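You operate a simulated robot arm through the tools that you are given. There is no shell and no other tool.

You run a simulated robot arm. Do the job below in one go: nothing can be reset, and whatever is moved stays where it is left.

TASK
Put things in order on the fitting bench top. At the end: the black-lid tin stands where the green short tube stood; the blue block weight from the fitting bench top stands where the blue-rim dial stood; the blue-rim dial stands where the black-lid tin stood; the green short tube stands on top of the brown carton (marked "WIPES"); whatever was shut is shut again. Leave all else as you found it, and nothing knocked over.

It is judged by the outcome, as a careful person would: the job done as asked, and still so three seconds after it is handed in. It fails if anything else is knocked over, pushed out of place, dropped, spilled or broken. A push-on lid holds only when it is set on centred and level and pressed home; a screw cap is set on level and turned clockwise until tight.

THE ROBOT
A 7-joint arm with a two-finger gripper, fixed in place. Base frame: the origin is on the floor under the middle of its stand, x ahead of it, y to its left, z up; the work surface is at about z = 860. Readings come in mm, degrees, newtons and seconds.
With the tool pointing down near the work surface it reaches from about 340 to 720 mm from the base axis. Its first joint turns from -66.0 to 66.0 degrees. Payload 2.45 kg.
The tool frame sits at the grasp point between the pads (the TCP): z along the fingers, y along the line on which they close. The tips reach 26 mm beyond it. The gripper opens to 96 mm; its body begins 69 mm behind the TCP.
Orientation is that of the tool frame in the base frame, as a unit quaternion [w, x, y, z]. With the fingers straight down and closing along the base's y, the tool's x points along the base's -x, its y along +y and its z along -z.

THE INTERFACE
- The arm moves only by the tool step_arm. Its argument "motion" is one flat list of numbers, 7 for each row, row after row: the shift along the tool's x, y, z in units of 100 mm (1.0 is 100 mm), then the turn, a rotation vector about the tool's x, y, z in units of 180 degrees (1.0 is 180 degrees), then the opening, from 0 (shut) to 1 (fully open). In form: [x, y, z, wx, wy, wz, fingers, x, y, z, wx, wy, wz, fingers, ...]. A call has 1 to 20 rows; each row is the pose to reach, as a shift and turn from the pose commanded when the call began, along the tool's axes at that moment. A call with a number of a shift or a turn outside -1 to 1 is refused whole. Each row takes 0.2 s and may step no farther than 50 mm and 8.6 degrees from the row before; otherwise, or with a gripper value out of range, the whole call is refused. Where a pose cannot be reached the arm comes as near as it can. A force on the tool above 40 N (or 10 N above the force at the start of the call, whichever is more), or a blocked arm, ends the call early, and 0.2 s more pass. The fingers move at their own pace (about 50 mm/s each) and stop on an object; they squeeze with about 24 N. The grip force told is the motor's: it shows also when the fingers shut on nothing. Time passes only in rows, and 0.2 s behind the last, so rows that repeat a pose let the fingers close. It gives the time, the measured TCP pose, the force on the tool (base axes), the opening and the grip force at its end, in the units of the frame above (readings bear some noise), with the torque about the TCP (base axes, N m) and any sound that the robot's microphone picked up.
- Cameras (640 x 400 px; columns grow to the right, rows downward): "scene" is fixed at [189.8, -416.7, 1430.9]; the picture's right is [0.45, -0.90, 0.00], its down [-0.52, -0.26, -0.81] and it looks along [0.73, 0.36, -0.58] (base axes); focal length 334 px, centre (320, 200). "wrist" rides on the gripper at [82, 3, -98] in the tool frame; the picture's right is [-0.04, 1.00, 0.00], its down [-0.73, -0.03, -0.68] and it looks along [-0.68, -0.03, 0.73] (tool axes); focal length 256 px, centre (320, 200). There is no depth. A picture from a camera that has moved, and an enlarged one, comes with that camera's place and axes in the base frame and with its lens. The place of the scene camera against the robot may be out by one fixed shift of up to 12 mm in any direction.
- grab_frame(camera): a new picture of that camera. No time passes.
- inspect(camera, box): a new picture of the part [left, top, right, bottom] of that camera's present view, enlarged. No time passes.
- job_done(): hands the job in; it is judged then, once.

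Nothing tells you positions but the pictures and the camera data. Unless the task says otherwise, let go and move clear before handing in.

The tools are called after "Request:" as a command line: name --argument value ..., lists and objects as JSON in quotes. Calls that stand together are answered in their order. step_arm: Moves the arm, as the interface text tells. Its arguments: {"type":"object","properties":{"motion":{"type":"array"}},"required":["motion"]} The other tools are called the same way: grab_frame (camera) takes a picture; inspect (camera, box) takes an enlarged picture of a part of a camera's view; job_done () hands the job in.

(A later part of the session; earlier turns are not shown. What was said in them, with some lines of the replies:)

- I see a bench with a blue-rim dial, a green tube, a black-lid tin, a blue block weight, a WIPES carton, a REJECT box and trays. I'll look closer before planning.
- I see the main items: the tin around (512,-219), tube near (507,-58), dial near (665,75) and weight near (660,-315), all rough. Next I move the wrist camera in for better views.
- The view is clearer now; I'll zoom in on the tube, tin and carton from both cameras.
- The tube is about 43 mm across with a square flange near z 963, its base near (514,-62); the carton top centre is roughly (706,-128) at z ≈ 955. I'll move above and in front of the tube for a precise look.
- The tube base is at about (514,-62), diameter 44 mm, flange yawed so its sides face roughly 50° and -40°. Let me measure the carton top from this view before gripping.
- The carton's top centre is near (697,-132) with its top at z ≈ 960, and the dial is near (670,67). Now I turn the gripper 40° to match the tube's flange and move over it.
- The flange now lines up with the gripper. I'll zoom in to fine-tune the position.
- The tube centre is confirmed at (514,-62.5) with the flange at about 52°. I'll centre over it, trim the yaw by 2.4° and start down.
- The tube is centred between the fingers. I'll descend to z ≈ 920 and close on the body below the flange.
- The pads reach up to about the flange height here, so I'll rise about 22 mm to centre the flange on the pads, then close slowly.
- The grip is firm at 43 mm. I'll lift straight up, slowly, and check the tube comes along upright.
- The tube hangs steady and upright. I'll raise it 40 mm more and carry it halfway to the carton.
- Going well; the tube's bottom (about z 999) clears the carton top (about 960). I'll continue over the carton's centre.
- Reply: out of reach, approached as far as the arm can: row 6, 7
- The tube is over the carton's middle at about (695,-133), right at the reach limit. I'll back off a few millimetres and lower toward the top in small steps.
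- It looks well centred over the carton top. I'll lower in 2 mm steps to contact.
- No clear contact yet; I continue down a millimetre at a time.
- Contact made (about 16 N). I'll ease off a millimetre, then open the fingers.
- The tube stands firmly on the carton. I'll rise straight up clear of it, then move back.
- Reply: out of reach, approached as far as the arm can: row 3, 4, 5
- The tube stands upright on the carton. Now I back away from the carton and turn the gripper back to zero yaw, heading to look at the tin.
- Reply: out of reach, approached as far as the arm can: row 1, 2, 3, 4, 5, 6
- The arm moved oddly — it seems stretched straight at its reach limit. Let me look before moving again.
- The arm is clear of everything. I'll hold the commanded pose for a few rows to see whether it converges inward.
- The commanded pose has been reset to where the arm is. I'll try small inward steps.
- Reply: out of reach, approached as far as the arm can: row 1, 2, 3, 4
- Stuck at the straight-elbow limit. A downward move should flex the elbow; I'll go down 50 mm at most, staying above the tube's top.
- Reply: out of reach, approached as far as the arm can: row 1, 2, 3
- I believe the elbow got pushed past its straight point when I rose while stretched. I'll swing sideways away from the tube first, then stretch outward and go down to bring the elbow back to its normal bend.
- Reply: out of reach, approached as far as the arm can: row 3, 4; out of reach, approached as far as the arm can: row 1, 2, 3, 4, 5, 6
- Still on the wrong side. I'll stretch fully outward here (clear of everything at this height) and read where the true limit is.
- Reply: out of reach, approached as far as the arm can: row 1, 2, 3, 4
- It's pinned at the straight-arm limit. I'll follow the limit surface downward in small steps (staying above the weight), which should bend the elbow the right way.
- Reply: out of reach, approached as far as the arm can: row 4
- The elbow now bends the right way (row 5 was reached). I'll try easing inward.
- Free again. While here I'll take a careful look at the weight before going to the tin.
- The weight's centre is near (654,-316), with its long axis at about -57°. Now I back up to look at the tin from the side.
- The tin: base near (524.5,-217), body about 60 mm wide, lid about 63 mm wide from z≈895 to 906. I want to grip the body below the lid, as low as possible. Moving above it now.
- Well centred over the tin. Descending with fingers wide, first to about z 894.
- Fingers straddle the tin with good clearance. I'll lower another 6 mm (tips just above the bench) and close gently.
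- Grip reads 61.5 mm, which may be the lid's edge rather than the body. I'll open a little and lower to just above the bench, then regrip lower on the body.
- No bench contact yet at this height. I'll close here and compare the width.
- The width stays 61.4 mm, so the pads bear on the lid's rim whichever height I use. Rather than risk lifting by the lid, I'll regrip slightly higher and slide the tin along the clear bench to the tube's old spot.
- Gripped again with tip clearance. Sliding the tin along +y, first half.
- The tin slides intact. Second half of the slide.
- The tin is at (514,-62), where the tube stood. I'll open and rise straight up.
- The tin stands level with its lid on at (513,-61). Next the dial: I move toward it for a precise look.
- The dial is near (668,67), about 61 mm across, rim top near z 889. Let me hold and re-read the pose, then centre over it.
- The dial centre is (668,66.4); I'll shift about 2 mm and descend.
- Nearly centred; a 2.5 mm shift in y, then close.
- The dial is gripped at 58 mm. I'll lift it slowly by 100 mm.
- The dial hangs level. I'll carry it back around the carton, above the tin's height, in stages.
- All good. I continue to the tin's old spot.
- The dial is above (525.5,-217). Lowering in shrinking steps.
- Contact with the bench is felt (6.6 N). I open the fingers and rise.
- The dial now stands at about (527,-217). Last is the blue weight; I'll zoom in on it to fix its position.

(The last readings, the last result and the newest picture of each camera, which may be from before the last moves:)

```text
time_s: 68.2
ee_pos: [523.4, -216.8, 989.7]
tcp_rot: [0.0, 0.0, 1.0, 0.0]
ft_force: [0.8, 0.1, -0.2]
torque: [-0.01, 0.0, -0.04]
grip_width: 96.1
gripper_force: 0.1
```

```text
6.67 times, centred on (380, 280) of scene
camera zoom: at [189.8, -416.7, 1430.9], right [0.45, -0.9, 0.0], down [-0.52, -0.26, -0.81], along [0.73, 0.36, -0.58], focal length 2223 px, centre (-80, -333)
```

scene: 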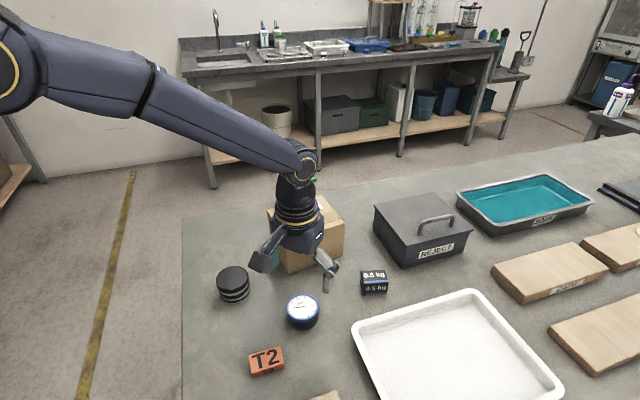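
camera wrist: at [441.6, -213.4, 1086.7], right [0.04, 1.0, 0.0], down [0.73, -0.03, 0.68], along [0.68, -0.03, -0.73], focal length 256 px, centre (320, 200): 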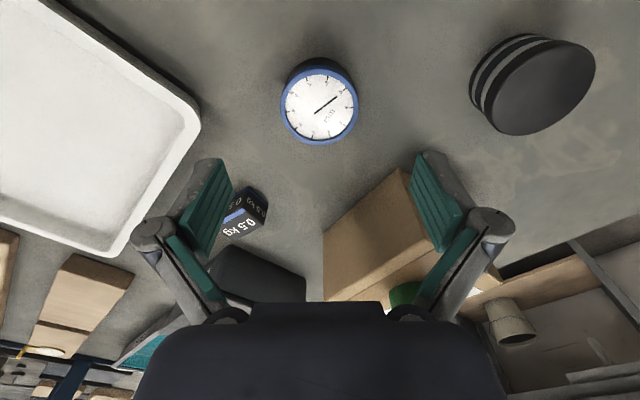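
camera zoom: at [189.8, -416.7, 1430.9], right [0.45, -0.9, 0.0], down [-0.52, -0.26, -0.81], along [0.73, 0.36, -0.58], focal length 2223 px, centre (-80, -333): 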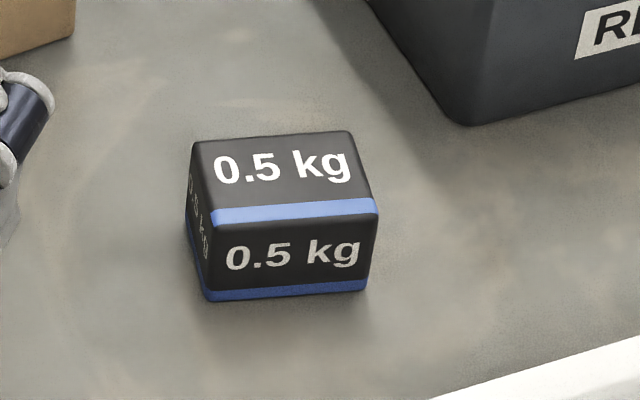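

Weight centre is about (656,-317), near the reach limit, so I'll yaw the gripper 58° to span its short side and tilt it about 8° outward. First the yaw, moving partway toward it.

Request:
step_arm --motion '[-0.11, -0.08, 0, 0, 0, 0.0458, 1, -0.23, -0.16, 0, 0, 0, 0.0916, 1, -0.34, -0.24, 0, 0, 0, 0.1374, 1, -0.46, -0.31, 0, 0, 0, 0.1832, 1, -0.57, -0.39, 0, 0, 0, 0.229, 1, -0.69, -0.47, 0, 0, 0, 0.2748, 1, -0.8, -0.55, 0, 0, 0, 0.3206, 1, -0.8, -0.55, 0, 0, 0, 0.3206, 1, -0.8, -0.55, 0, 0, 0, 0.3206, 1]'

Request:
grab_frame --camera "wrist"

Request:
grab_frame --camera "scene"

```text
time_s: 70.2
ee_pos: [605.3, -272.6, 989.1]
tcp_rot: [0.0, 0.483, 0.876, 0.0]
ft_force: [0.3, -0.1, 0.3]
torque: [-0.02, -0.02, 0.01]
grip_width: 95.8
gripper_force: 0.0
```

```text
taken
camera wrist: at [564.6, -202.1, 1085.8], right [0.87, 0.5, 0.0], down [0.37, -0.64, 0.68], along [0.34, -0.59, -0.73], focal length 256 px, centre (320, 200)
```

wrist: 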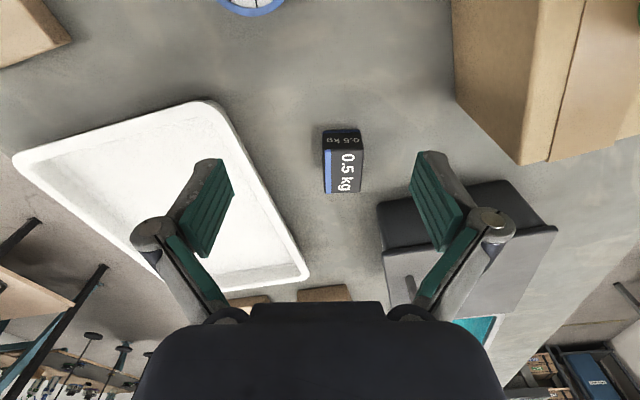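

```text
taken
```

scene: 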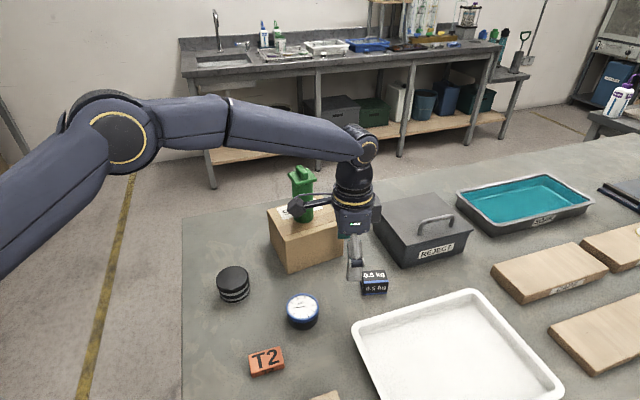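

The weight is nearly aligned with the view. Zooming in to trim yaw and position.

Request:
inspect --camera "wrist" --box '[290, 110, 390, 205]'

```text
4.21 times, centred on (340, 158) of wrist
camera zoom: at [564.6, -202.1, 1085.8], right [0.87, 0.5, 0.0], down [0.37, -0.64, 0.68], along [0.34, -0.59, -0.73], focal length 1078 px, centre (236, 379)
```

zoom: 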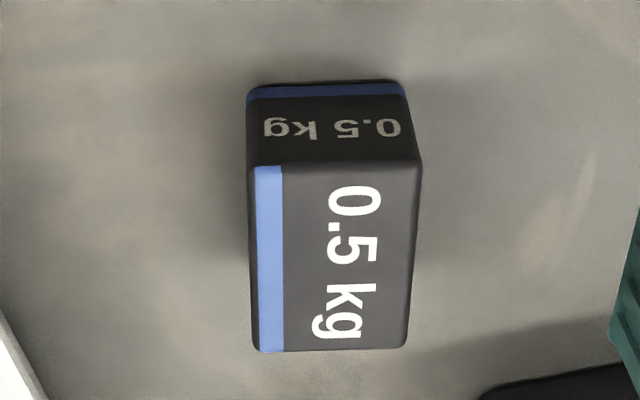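

The weight's centre is (654.7,-317.2), 50×35 mm, top at z ≈ 893. I'll tilt the tool 8° outward and move above it at z ≈ 960.

Request:
step_arm --motion '[0, 0, 0, 0, -0.0222, 0, 1, 0, 0, 0, 0, -0.0444, 0.004, 1, -0.2, 0.06, 0.1, 0, -0.0444, 0.004, 1, -0.4, 0.124, 0.2, 0, -0.0444, 0.004, 1, -0.598, 0.186, 0.3, 0, -0.0444, 0.004, 1, -0.598, 0.186, 0.3, 0, -0.0444, 0.004, 1, -0.598, 0.186, 0.3, 0, -0.0444, 0.004, 1]'

Request:
grab_frame --camera "wrist"

Request:
grab_frame --camera "scene"

```text
time_s: 71.8
ee_pos: [651.8, -311.6, 957.8]
tcp_rot: [0.061, 0.488, 0.87, -0.035]
ft_force: [0.3, -0.3, -0.9]
torque: [-0.01, 0.0, -0.02]
grip_width: 95.9
gripper_force: 0.1
```

```text
taken
camera wrist: at [606.5, -230.1, 1043.3], right [0.87, 0.49, 0.01], down [0.31, -0.55, 0.77], along [0.38, -0.67, -0.63], focal length 256 px, centre (320, 200)
```

wrist: 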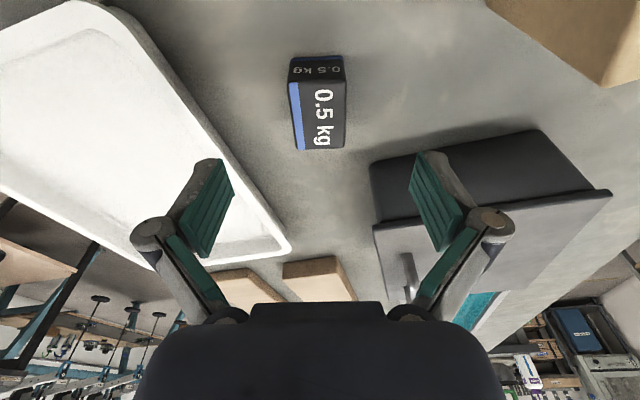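

```text
taken
```

scene: 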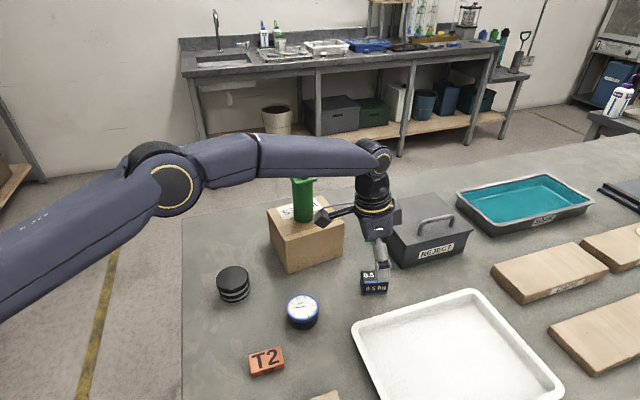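

Aligned over the weight. I'll narrow the opening to about 62 mm to stay well clear of the tray, then descend straight down.

Request:
step_arm --motion '[0, 0, 0, 0, 0, 0, 0.65, 0, 0, 0, 0, 0, 0, 0.65, 0.028, 0, 0.2, 0, 0, 0, 0.65, 0.056, 0, 0.4, 0, 0, 0, 0.65, 0.056, 0, 0.4, 0, 0, 0, 0.65]'

Request:
grab_frame --camera "wrist"

Request:
inspect --camera "scene" --box '[310, 190, 430, 310]'

```text
time_s: 73.0
ee_pos: [653.9, -312.4, 919.0]
tcp_rot: [0.061, 0.487, 0.871, -0.034]
ft_force: [-0.3, -0.3, -0.1]
torque: [0.02, -0.03, 0.01]
grip_width: 62.3
gripper_force: 0.0
```

```text
taken
camera wrist: at [608.4, -230.2, 1004.0], right [0.87, 0.49, 0.01], down [0.31, -0.55, 0.77], along [0.38, -0.67, -0.63], focal length 256 px, centre (320, 200)
```

wrist: 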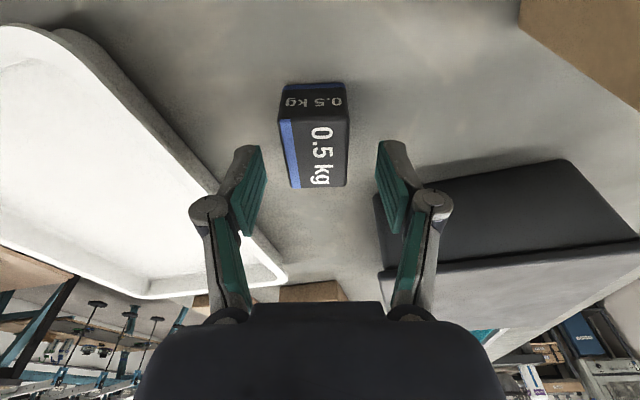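

```text
3.33 times, centred on (370, 250) of scene
camera zoom: at [189.8, -416.7, 1430.9], right [0.45, -0.9, 0.0], down [-0.52, -0.26, -0.81], along [0.73, 0.36, -0.58], focal length 1112 px, centre (153, 33)
```

zoom: 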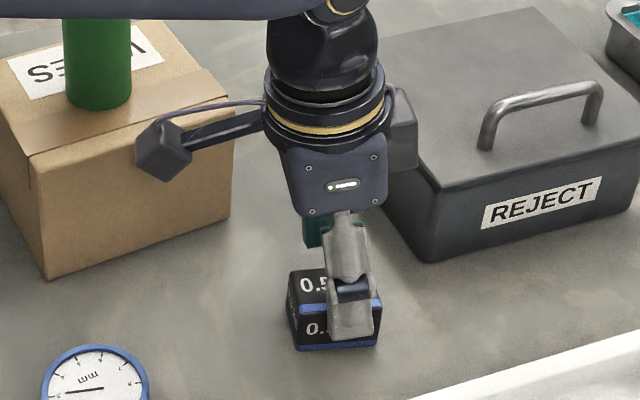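

Good alignment (weight about 2 mm toward the left finger). I'll trim by 2 mm and go down to z ≈ 889.5.

Request:
step_arm --motion '[0.014, -0.02, 0.1, 0, 0, 0, 0.65, 0.028, -0.02, 0.2, 0, 0, 0, 0.65, 0.038, -0.02, 0.27, 0, 0, 0, 0.65, 0.041, -0.02, 0.29, 0, 0, 0, 0.65, 0.041, -0.02, 0.29, 0, 0, 0, 0.65]'

Request:
grab_frame --camera "wrist"

Request:
inspect --camera "scene" --box '[310, 190, 430, 310]'

```text
time_s: 74.2
ee_pos: [651.2, -313.9, 890.2]
tcp_rot: [0.061, 0.486, 0.871, -0.033]
ft_force: [0.6, 0.4, -0.8]
torque: [-0.01, 0.0, 0.0]
grip_width: 62.2
gripper_force: 0.1
```

```text
taken
camera wrist: at [603.8, -232.3, 974.8], right [0.87, 0.49, 0.01], down [0.31, -0.55, 0.77], along [0.38, -0.67, -0.63], focal length 256 px, centre (320, 200)
```

wrist: 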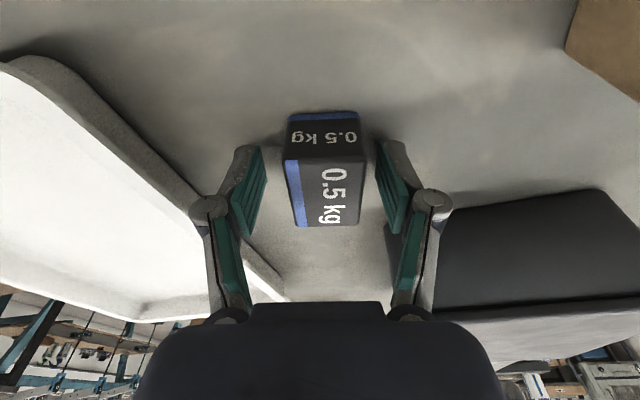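

```text
3.33 times, centred on (370, 250) of scene
camera zoom: at [189.8, -416.7, 1430.9], right [0.45, -0.9, 0.0], down [-0.52, -0.26, -0.81], along [0.73, 0.36, -0.58], focal length 1112 px, centre (153, 33)
```

zoom: 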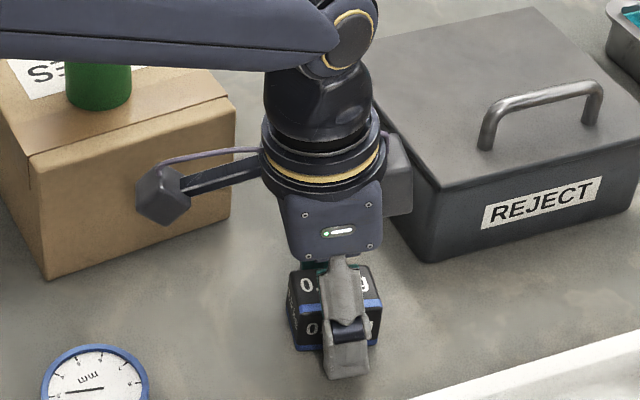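

Fingers straddle the weight. Closing now.

Request:
step_arm --motion '[0, 0, 0, 0, 0, 0, 0.5, 0, 0, 0, 0, 0, 0, 0.42, 0, 0, 0, 0, 0, 0, 0.38, 0, 0, 0, 0, 0, 0, 0.3, 0, 0, 0, 0, 0, 0, 0.2, 0, 0, 0, 0, 0, 0, 0.2, 0, 0, 0, 0, 0, 0, 0.2]'

Request:
grab_frame --camera "wrist"

```text
time_s: 75.8
ee_pos: [650.8, -313.8, 890.3]
tcp_rot: [0.061, 0.487, 0.871, -0.033]
ft_force: [3.4, 1.6, 4.6]
torque: [0.13, -0.12, -0.01]
grip_width: 36.5
gripper_force: 23.6
```

```text
taken
camera wrist: at [604.1, -232.1, 975.3], right [0.87, 0.49, 0.01], down [0.3, -0.55, 0.77], along [0.38, -0.67, -0.63], focal length 256 px, centre (320, 200)
```

wrist: 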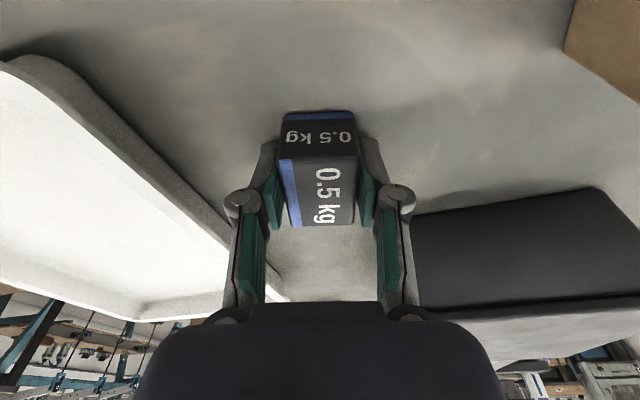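

The weight is held at 36.5 mm. I'll lift straight up about 28 mm, then continue up while drawing back toward the robot.

Request:
step_arm --motion '[-0.007, 0, -0.05, 0, 0, 0, 0.2, -0.021, 0, -0.149, 0, 0, 0, 0.2, -0.039, 0, -0.278, 0, 0, 0, 0.2, 0.039, -0.058, -0.41, 0, 0, 0, 0.2, 0.151, -0.154, -0.547, 0, 0, 0, 0.2, 0.277, -0.246, -0.646, 0, 0, 0, 0.2, 0.277, -0.246, -0.646, 0, 0, 0, 0.2]'

Request:
grab_frame --camera "wrist"

Request:
grab_frame --camera "scene"

```text
time_s: 77.4
ee_pos: [610.9, -294.7, 948.9]
tcp_rot: [0.062, 0.486, 0.871, -0.034]
ft_force: [0.5, 0.1, -4.5]
torque: [0.03, 0.04, -0.02]
grip_width: 36.4
gripper_force: 24.0
```

```text
taken
camera wrist: at [564.0, -213.6, 1034.5], right [0.87, 0.49, 0.01], down [0.31, -0.55, 0.77], along [0.38, -0.67, -0.63], focal length 256 px, centre (320, 200)
```

wrist: 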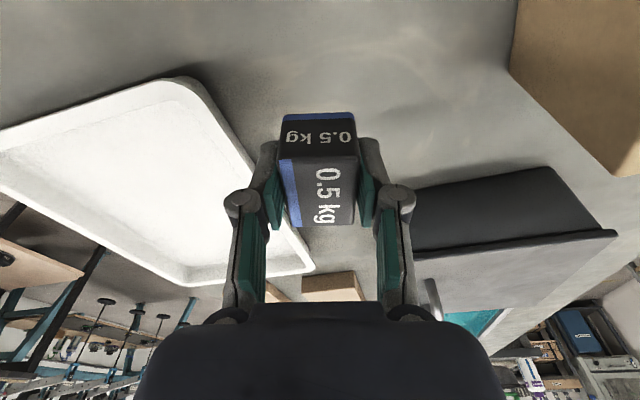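

```text
taken
```

scene: 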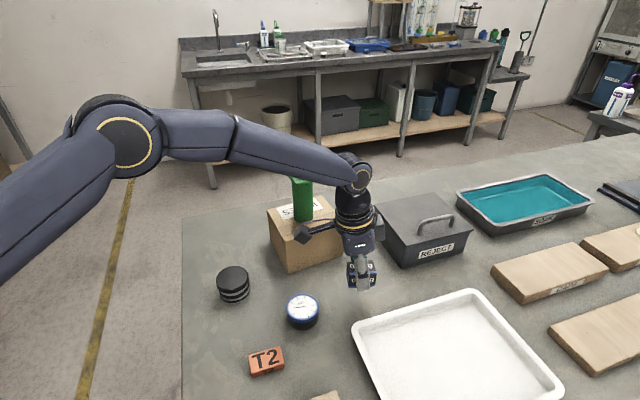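

The weight is lifted and steady. I'll carry it back and around the carton on the robot's side at z ≈ 1000, in stages.

Request:
step_arm --motion '[0.066, -0.015, -0.061, 0, 0, 0, 0.2, 0.198, -0.044, -0.182, 0, 0, 0, 0.2, 0.33, -0.074, -0.304, 0, 0, 0, 0.2, 0.461, -0.103, -0.426, 0, 0, 0, 0.2, 0.593, -0.132, -0.547, 0, 0, 0, 0.2, 0.659, -0.147, -0.608, 0, 0, 0, 0.2, 0.659, -0.147, -0.608, 0, 0, 0, 0.2]'

Request:
step_arm --motion '[0.092, 0.04, -0.013, 0, 0, 0, 0.2, 0.277, 0.119, -0.038, 0, 0, 0, 0.2, 0.461, 0.198, -0.064, 0, 0, 0, 0.2, 0.645, 0.277, -0.09, 0, 0, 0, 0.2, 0.83, 0.356, -0.115, 0, 0, 0, 0.2, 0.922, 0.395, -0.128, 0, 0, 0, 0.2, 0.922, 0.395, -0.128, 0, 0, 0, 0.2]'

Request:
grab_frame --camera "scene"

Request:
grab_frame --camera "wrist"

```text
time_s: 79.0
ee_pos: [560.0, -240.0, 1001.7]
tcp_rot: [0.061, 0.487, 0.871, -0.034]
ft_force: [-0.6, -0.1, -5.0]
torque: [-0.04, -0.02, 0.01]
grip_width: 36.3
gripper_force: 23.9
```

```text
time_s: 80.6
ee_pos: [544.9, -140.6, 1000.4]
tcp_rot: [0.061, 0.487, 0.871, -0.033]
ft_force: [0.1, 0.3, -5.2]
torque: [0.04, -0.01, -0.01]
grip_width: 36.6
gripper_force: 24.0
```

```text
taken
```

scene: 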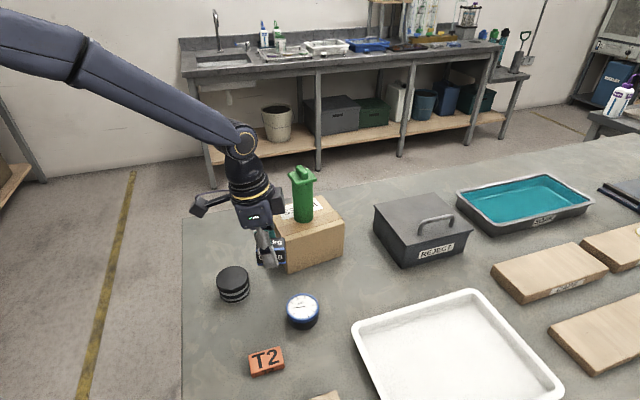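

```text
taken
camera wrist: at [498.1, -58.7, 1084.4], right [0.87, 0.49, 0.01], down [0.31, -0.55, 0.77], along [0.38, -0.67, -0.63], focal length 256 px, centre (320, 200)
```

wrist: 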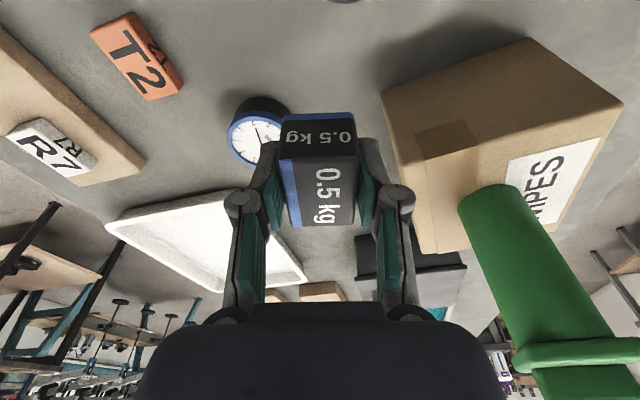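

The weight is steady at (545,-140,1000). Continuing past the carton and toward the dial's old spot.

Request:
step_arm --motion '[0.084, 0.052, -0.012, 0, 0, 0, 0.2, 0.253, 0.157, -0.035, 0, 0, 0, 0.2, 0.422, 0.262, -0.059, 0, 0, 0, 0.2, 0.591, 0.366, -0.082, 0, 0, 0, 0.2, 0.76, 0.471, -0.105, 0, 0, 0, 0.2, 0.844, 0.523, -0.117, 0, 0, 0, 0.2, 0.844, 0.523, -0.117, 0, 0, 0, 0.2]'

Request:
step_arm --motion '[0.044, 0.08, -0.006, 0, 0, 0, 0.2, 0.133, 0.241, -0.018, 0, 0, 0, 0.2, 0.221, 0.401, -0.03, 0, 0, 0, 0.2, 0.309, 0.561, -0.042, 0, 0, 0, 0.2, 0.398, 0.722, -0.054, 0, 0, 0, 0.2, 0.442, 0.802, -0.06, 0, 0, 0, 0.2, 0.442, 0.802, -0.06, 0, 0, 0, 0.2]'

Request:
grab_frame --camera "scene"

Request:
grab_frame --camera "wrist"

```text
time_s: 82.2
ee_pos: [545.4, -40.2, 1001.6]
tcp_rot: [0.061, 0.486, 0.871, -0.033]
ft_force: [-0.1, -0.2, -4.8]
torque: [-0.02, 0.04, 0.03]
grip_width: 36.6
gripper_force: 24.1
```

```text
time_s: 83.8
ee_pos: [589.8, 41.2, 999.8]
tcp_rot: [0.061, 0.487, 0.871, -0.034]
ft_force: [0.1, -0.1, -5.0]
torque: [-0.04, 0.0, -0.01]
grip_width: 36.5
gripper_force: 24.1
```

```text
taken
```

scene: 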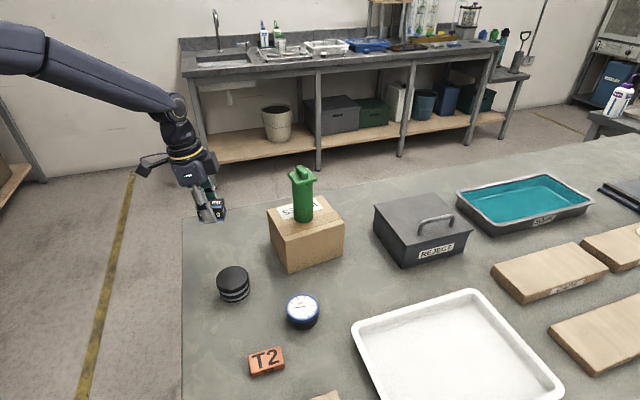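

```text
taken
camera wrist: at [544.3, 122.6, 1086.0], right [0.87, 0.49, 0.01], down [0.31, -0.55, 0.77], along [0.38, -0.67, -0.63], focal length 256 px, centre (320, 200)
```

wrist: 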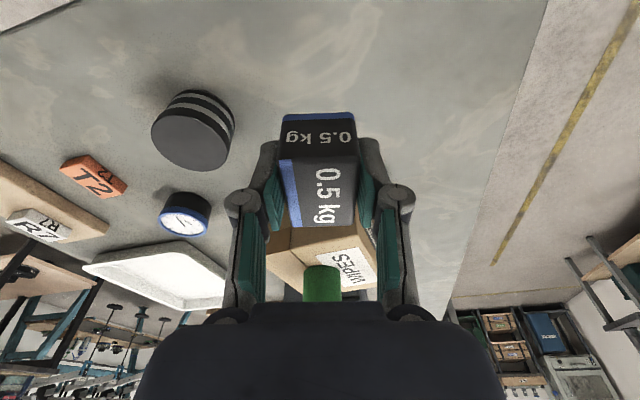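

Next the final horizontal move to (668,71), so that the weight's centre comes over (671,66.5).

Request:
step_arm --motion '[-0.015, 0.082, 0.002, 0, 0, 0, 0.2, -0.046, 0.247, 0.007, 0, 0, 0, 0.2, -0.077, 0.411, 0.012, 0, 0, 0, 0.2, -0.108, 0.575, 0.016, 0, 0, 0, 0.2, -0.139, 0.74, 0.021, 0, 0, 0, 0.2, -0.154, 0.822, 0.023, 0, 0, 0, 0.2, -0.154, 0.822, 0.023, 0, 0, 0, 0.2]'

Request:
step_arm --motion '[0.02, 0, 0.15, 0, 0, 0, 0.2, 0.048, 0, 0.35, 0, 0, 0, 0.2, 0.076, 0, 0.55, 0, 0, 0, 0.2, 0.104, 0, 0.75, 0, 0, 0, 0.2, 0.118, 0, 0.85, 0, 0, 0, 0.2, 0.118, 0, 0.85, 0, 0, 0, 0.2]'

Request:
grab_frame --camera "wrist"

Request:
inspect --camera "scene" --box '[170, 140, 330, 280]'

```text
time_s: 85.4
ee_pos: [668.6, 68.8, 1000.1]
tcp_rot: [0.061, 0.486, 0.871, -0.034]
ft_force: [-0.4, -0.3, -4.7]
torque: [-0.02, 0.02, -0.01]
grip_width: 36.3
gripper_force: 23.5
```

```text
time_s: 86.8
ee_pos: [666.8, 70.7, 916.1]
tcp_rot: [0.062, 0.487, 0.871, -0.035]
ft_force: [0.5, 0.4, -4.8]
torque: [0.0, 0.0, 0.0]
grip_width: 36.4
gripper_force: 24.5
```

```text
taken
camera wrist: at [620.7, 152.2, 1000.2], right [0.87, 0.49, 0.01], down [0.31, -0.55, 0.77], along [0.38, -0.67, -0.63], focal length 256 px, centre (320, 200)
```

wrist: 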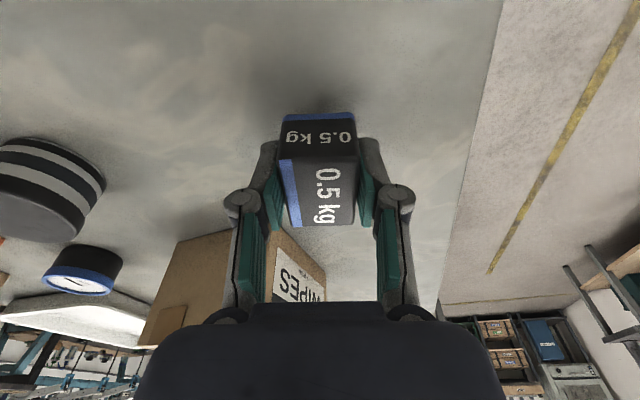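

```text
2.86 times, centred on (250, 210) of scene
camera zoom: at [189.9, -416.7, 1430.9], right [0.45, -0.9, 0.0], down [-0.52, -0.26, -0.81], along [0.73, 0.36, -0.58], focal length 953 px, centre (520, 171)
```

zoom: 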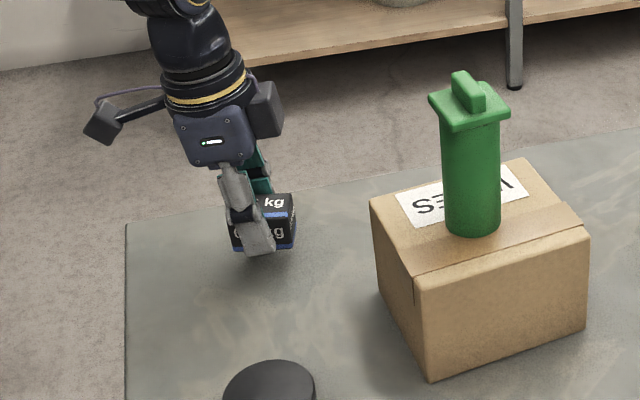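

Over the spot. Lowering the last ~26 mm carefully.

Request:
step_arm --motion '[0.014, 0, 0.1, 0, 0, 0, 0.2, 0.028, 0, 0.2, 0, 0, 0, 0.2, 0.031, 0, 0.22, 0, 0, 0, 0.2, 0.031, 0, 0.22, 0, 0, 0, 0.2]'

Request:
step_arm --motion '[0.001, 0, 0.01, 0, 0, 0, 0.2, 0.003, 0, 0.02, 0, 0, 0, 0.2, 0.003, 0, 0.02, 0, 0, 0, 0.2]'

```text
time_s: 87.8
ee_pos: [668.4, 69.1, 892.6]
tcp_rot: [0.061, 0.486, 0.871, -0.034]
ft_force: [0.3, -0.2, -4.6]
torque: [0.03, -0.03, 0.0]
grip_width: 36.2
gripper_force: 24.5
```

```text
time_s: 88.6
ee_pos: [667.6, 70.5, 889.7]
tcp_rot: [0.062, 0.486, 0.871, -0.033]
ft_force: [-0.2, 1.1, -3.2]
torque: [-0.02, -0.05, 0.06]
grip_width: 36.2
gripper_force: 24.4
```

Request:
step_arm --motion '[0.001, 0, 0.01, 0, 0, 0, 0.2, 0.001, 0, 0.01, 0, 0, 0, 0.2]'

Request:
inspect --camera "scene" --box '[200, 180, 280, 250]'

```text
time_s: 89.2
ee_pos: [668.3, 72.5, 890.2]
tcp_rot: [0.061, 0.486, 0.871, -0.033]
ft_force: [-3.9, 0.4, 10.7]
torque: [-0.09, 0.2, -0.04]
grip_width: 36.5
gripper_force: 24.1
```

```text
5.71 times, centred on (240, 215) of scene
camera zoom: at [189.5, -416.7, 1431.0], right [0.45, -0.9, 0.0], down [-0.52, -0.26, -0.81], along [0.73, 0.36, -0.58], focal length 1906 px, centre (777, 114)
```

zoom: 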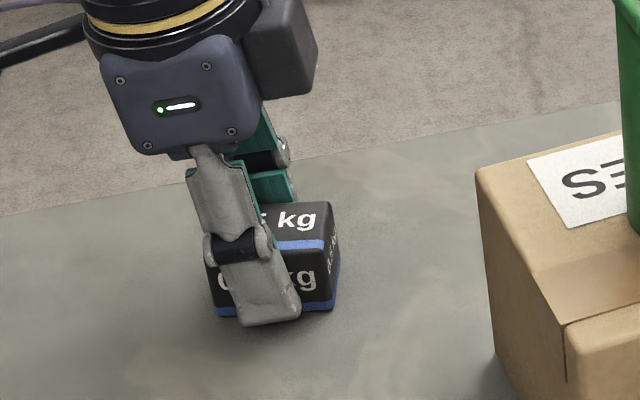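

The weight is down (contact ≈ 15 N). Opening the fingers and then rising along the tool axis.

Request:
step_arm --motion '[0, 0, 0, 0, 0, 0, 0.4, 0, 0, 0, 0, 0, 0, 0.5, 0, 0, 0, 0, 0, 0, 0.65, 0, 0, 0, 0, 0, 0, 0.65]'

Request:
step_arm --motion '[-0.01, 0, -0.1, 0, 0, 0, 0.65, -0.04, 0, -0.3, 0, 0, 0, 0.65, -0.08, 0, -0.6, 0, 0, 0, 0.65, -0.12, 0, -0.9, 0, 0, 0, 0.7, -0.12, 0, -0.9, 0, 0, 0, 0.9]'

Request:
grab_frame --camera "wrist"

Request:
grab_frame --camera "scene"

```text
time_s: 90.2
ee_pos: [668.5, 70.3, 890.2]
tcp_rot: [0.062, 0.487, 0.871, -0.033]
ft_force: [0.1, -0.4, -0.4]
torque: [-0.03, -0.01, 0.03]
grip_width: 62.6
gripper_force: 0.1
```

```text
time_s: 91.4
ee_pos: [667.5, 72.1, 981.1]
tcp_rot: [0.061, 0.487, 0.871, -0.033]
ft_force: [-0.1, -0.7, 0.4]
torque: [0.02, -0.04, 0.02]
grip_width: 86.7
gripper_force: 0.0
```

```text
taken
camera wrist: at [621.7, 153.8, 1067.0], right [0.87, 0.49, 0.01], down [0.31, -0.55, 0.77], along [0.38, -0.67, -0.63], focal length 256 px, centre (320, 200)
```

wrist: 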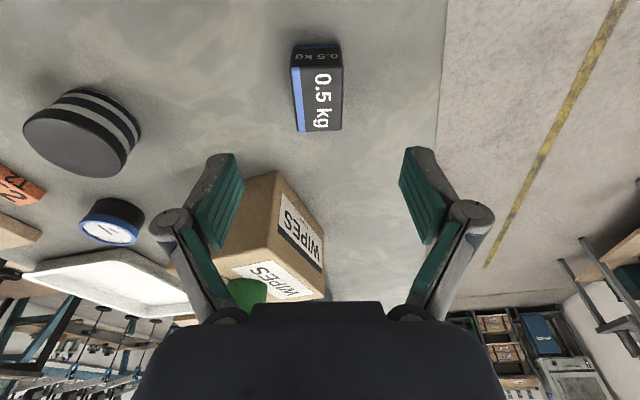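

```text
taken
```

scene: 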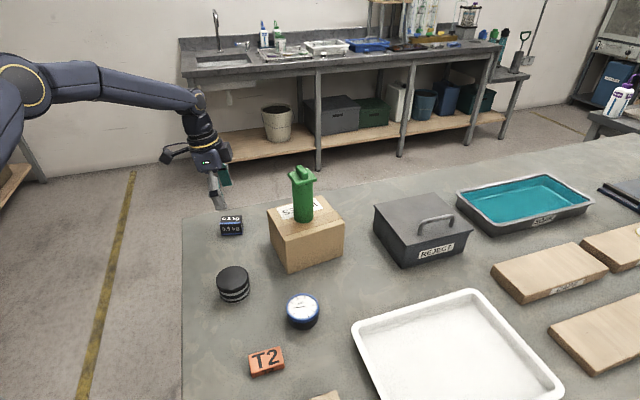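

All four items are in their places. I'll retract the arm and check every item closely before handing in.

Request:
step_arm --motion '[0.13, -0.21, -0.02, 0, 0.011, 0, 0.9, 0.26, -0.43, -0.04, 0, 0.022, 0, 0.9, 0.39, -0.64, -0.06, 0, 0.033, 0, 0.9, 0.52, -0.85, -0.074, 0, 0.0444, 0, 0.9, 0.52, -0.85, -0.074, 0, 0.0444, 0, 0.9]'

Request:
inspect --camera "scene" --box '[190, 200, 350, 340]'

Request:
inspect --camera "scene" --box '[205, 255, 265, 310]'

Request:
grab_frame --camera "wrist"

```text
time_s: 92.6
ee_pos: [568.3, 67.6, 982.5]
tcp_rot: [0.001, 0.487, 0.873, 0.001]
ft_force: [0.5, 0.3, 0.3]
torque: [-0.01, 0.0, 0.01]
grip_width: 86.6
gripper_force: 0.0
```

```text
2.86 times, centred on (270, 270) of scene
camera zoom: at [189.8, -416.7, 1430.9], right [0.45, -0.9, 0.0], down [-0.52, -0.26, -0.81], along [0.73, 0.36, -0.58], focal length 953 px, centre (463, 0)
```

zoom: 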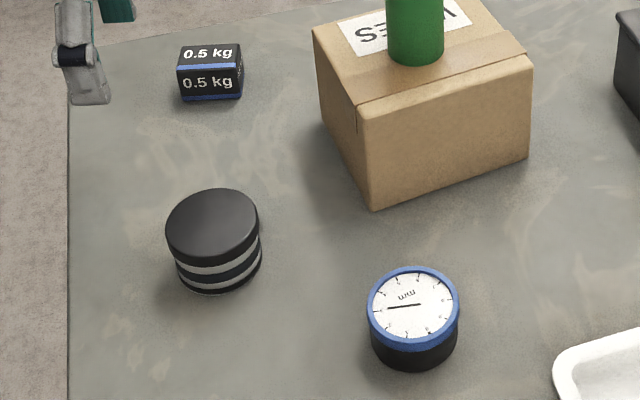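

```text
7.27 times, centred on (235, 282) of scene
camera zoom: at [189.8, -416.7, 1430.9], right [0.45, -0.9, 0.0], down [-0.52, -0.26, -0.81], along [0.73, 0.36, -0.58], focal length 2425 px, centre (938, -400)
```

zoom: 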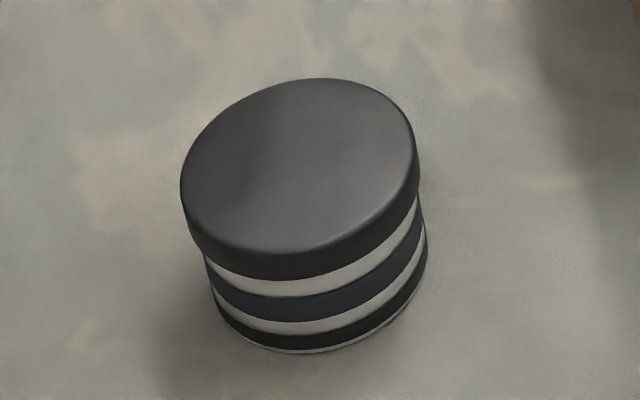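

```text
taken
camera wrist: at [529.1, 138.5, 1079.8], right [0.87, 0.49, 0.0], down [0.36, -0.64, 0.68], along [0.33, -0.59, -0.73], focal length 256 px, centre (320, 200)
```

wrist: 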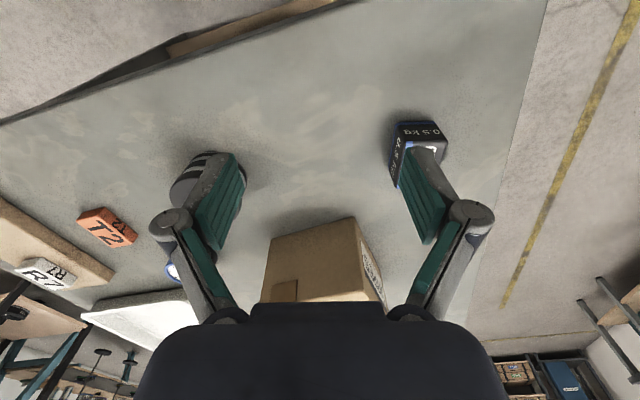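

The tin's lid looks level and seated. Checking the carton and tube against the first pictures.

Request:
inspect --camera "scene" --box '[200, 180, 360, 280]'

Request:
inspect --camera "scene" --box '[240, 150, 360, 230]'

Request:
inspect --camera "scene" --box '[180, 230, 420, 400]'

```text
4.00 times, centred on (280, 230) of scene
camera zoom: at [189.8, -416.7, 1430.9], right [0.45, -0.9, 0.0], down [-0.52, -0.26, -0.81], along [0.73, 0.36, -0.58], focal length 1334 px, centre (480, 80)
```

zoom: 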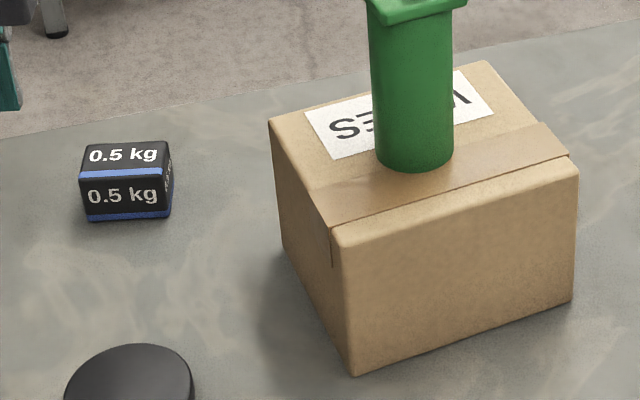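

```text
5.00 times, centred on (300, 190) of scene
camera zoom: at [189.8, -416.7, 1430.9], right [0.45, -0.9, 0.0], down [-0.52, -0.26, -0.81], along [0.73, 0.36, -0.58], focal length 1668 px, centre (420, 250)
```

zoom: 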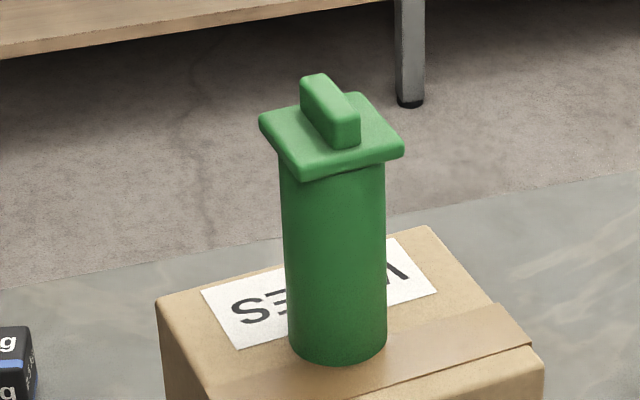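

```text
2.35 times, centred on (300, 315) of scene
camera zoom: at [189.8, -416.7, 1430.9], right [0.45, -0.9, 0.0], down [-0.52, -0.26, -0.81], along [0.73, 0.36, -0.58], focal length 785 px, centre (367, -71)
```

zoom: 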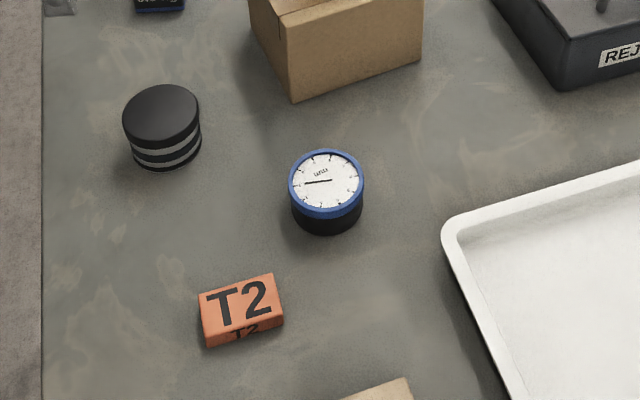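

The carton, tube, T2 and tray are unmoved and everything stands. I'll retract the arm further and take one close look at the tin's lid from the robot's side.

Request:
step_arm --motion '[-0.023, -0.14, 0, 0, 0, -0.0464, 0.9, -0.046, -0.28, 0, 0, 0, -0.0929, 0.9, -0.07, -0.42, 0, 0, 0, -0.1393, 0.9, -0.093, -0.56, 0, 0, 0, -0.1857, 0.9, -0.116, -0.7, 0, 0, 0, -0.2321, 0.9, -0.139, -0.84, 0, 0, 0, -0.2786, 0.9, -0.162, -0.979, 0, 0, 0, -0.325, 0.9, -0.162, -0.979, 0, 0, 0, -0.325, 0.9]'

Request:
step_arm --motion '[0.19, -0.16, 0, 0, 0, 0, 0.9, 0.38, -0.32, 0, 0, 0, 0, 0.9, 0.56, -0.49, 0, 0, 0, 0, 0.9, 0.75, -0.65, 0, 0, 0, 0, 0.9, 0.75, -0.65, 0, 0, 0, 0, 0.9]'

Request:
grab_frame --camera "wrist"

Request:
inspect --camera "wrist" --box '[270, 130, 390, 240]'

```text
time_s: 94.4
ee_pos: [491.4, 6.1, 981.3]
tcp_rot: [0.001, -0.002, 1.0, 0.0]
ft_force: [0.2, -1.2, 0.0]
torque: [0.01, 0.02, 0.02]
grip_width: 86.3
gripper_force: 0.1
```

```text
time_s: 95.6
ee_pos: [416.6, -59.7, 979.7]
tcp_rot: [-0.001, -0.001, 1.0, 0.0]
ft_force: [0.3, 0.0, 0.1]
torque: [-0.01, -0.02, 0.0]
grip_width: 86.2
gripper_force: 0.0
```

```text
taken
camera wrist: at [334.9, -58.1, 1077.1], right [0.04, 1.0, 0.0], down [0.73, -0.03, 0.68], along [0.68, -0.03, -0.73], focal length 256 px, centre (320, 200)
```

wrist: 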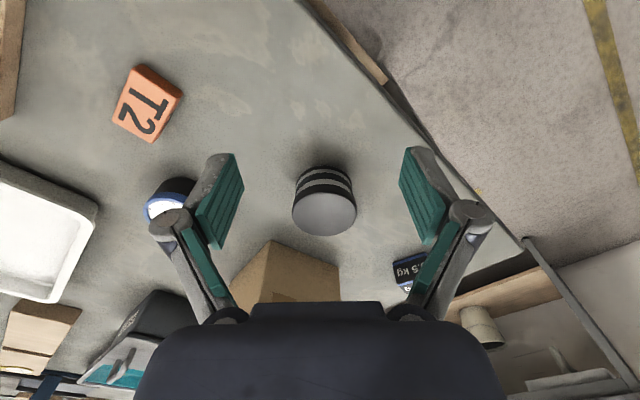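

```text
3.64 times, centred on (330, 185) of wrist
camera zoom: at [334.9, -58.1, 1077.1], right [0.04, 1.0, 0.0], down [0.73, -0.03, 0.68], along [0.68, -0.03, -0.73], focal length 931 px, centre (284, 254)
```

zoom: 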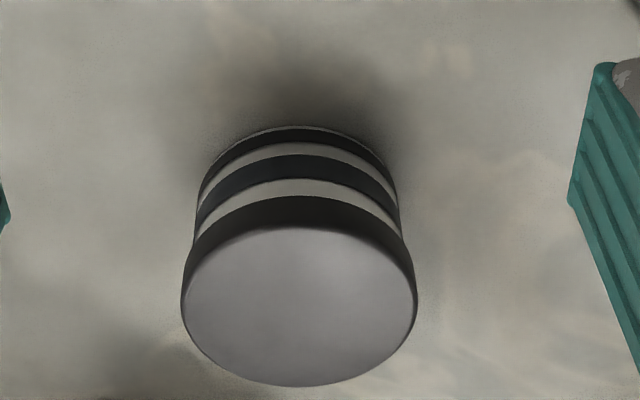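

The tin's lid is level and seated. The tin stands where the tube was, the dial where the tin was, the weight where the dial was, and the tube is upright on the WIPES carton. The gripper is clear, so I'm handing in.

Request:
job_done

```text
The job is handed in.
```

The job is handed in, and all four items are where you asked, upright and within a few millimetres by the cameras:

| Item | Now stands | Position (x, y in mm) |
|---|---|---|
| Black-lid tin | where the green short tube stood | about (516, -61); the tube was at (514, -62) |
| Blue block weight | where the blue-rim dial stood | about (671, 66) |
| Blue-rim dial | where the black-lid tin stood | about (527, -217) |
| Green short tube | near the middle of the top of the "WIPES" carton | about (692, -132) |

- **Tin lid:** the gripper could only hold the tin by its lid, so I slid it along the bench instead of lifting it. In the last close-up the lid looked level and seated. I did not press it down again.
- **Everything else:** I opened nothing. The carton, T2 block and tray looked unmoved in the last pictures, and I saw nothing knocked over. After setting the tube down, the arm got stuck fully stretched and made a few unplanned moves before I freed it; it touched nothing that I could see.
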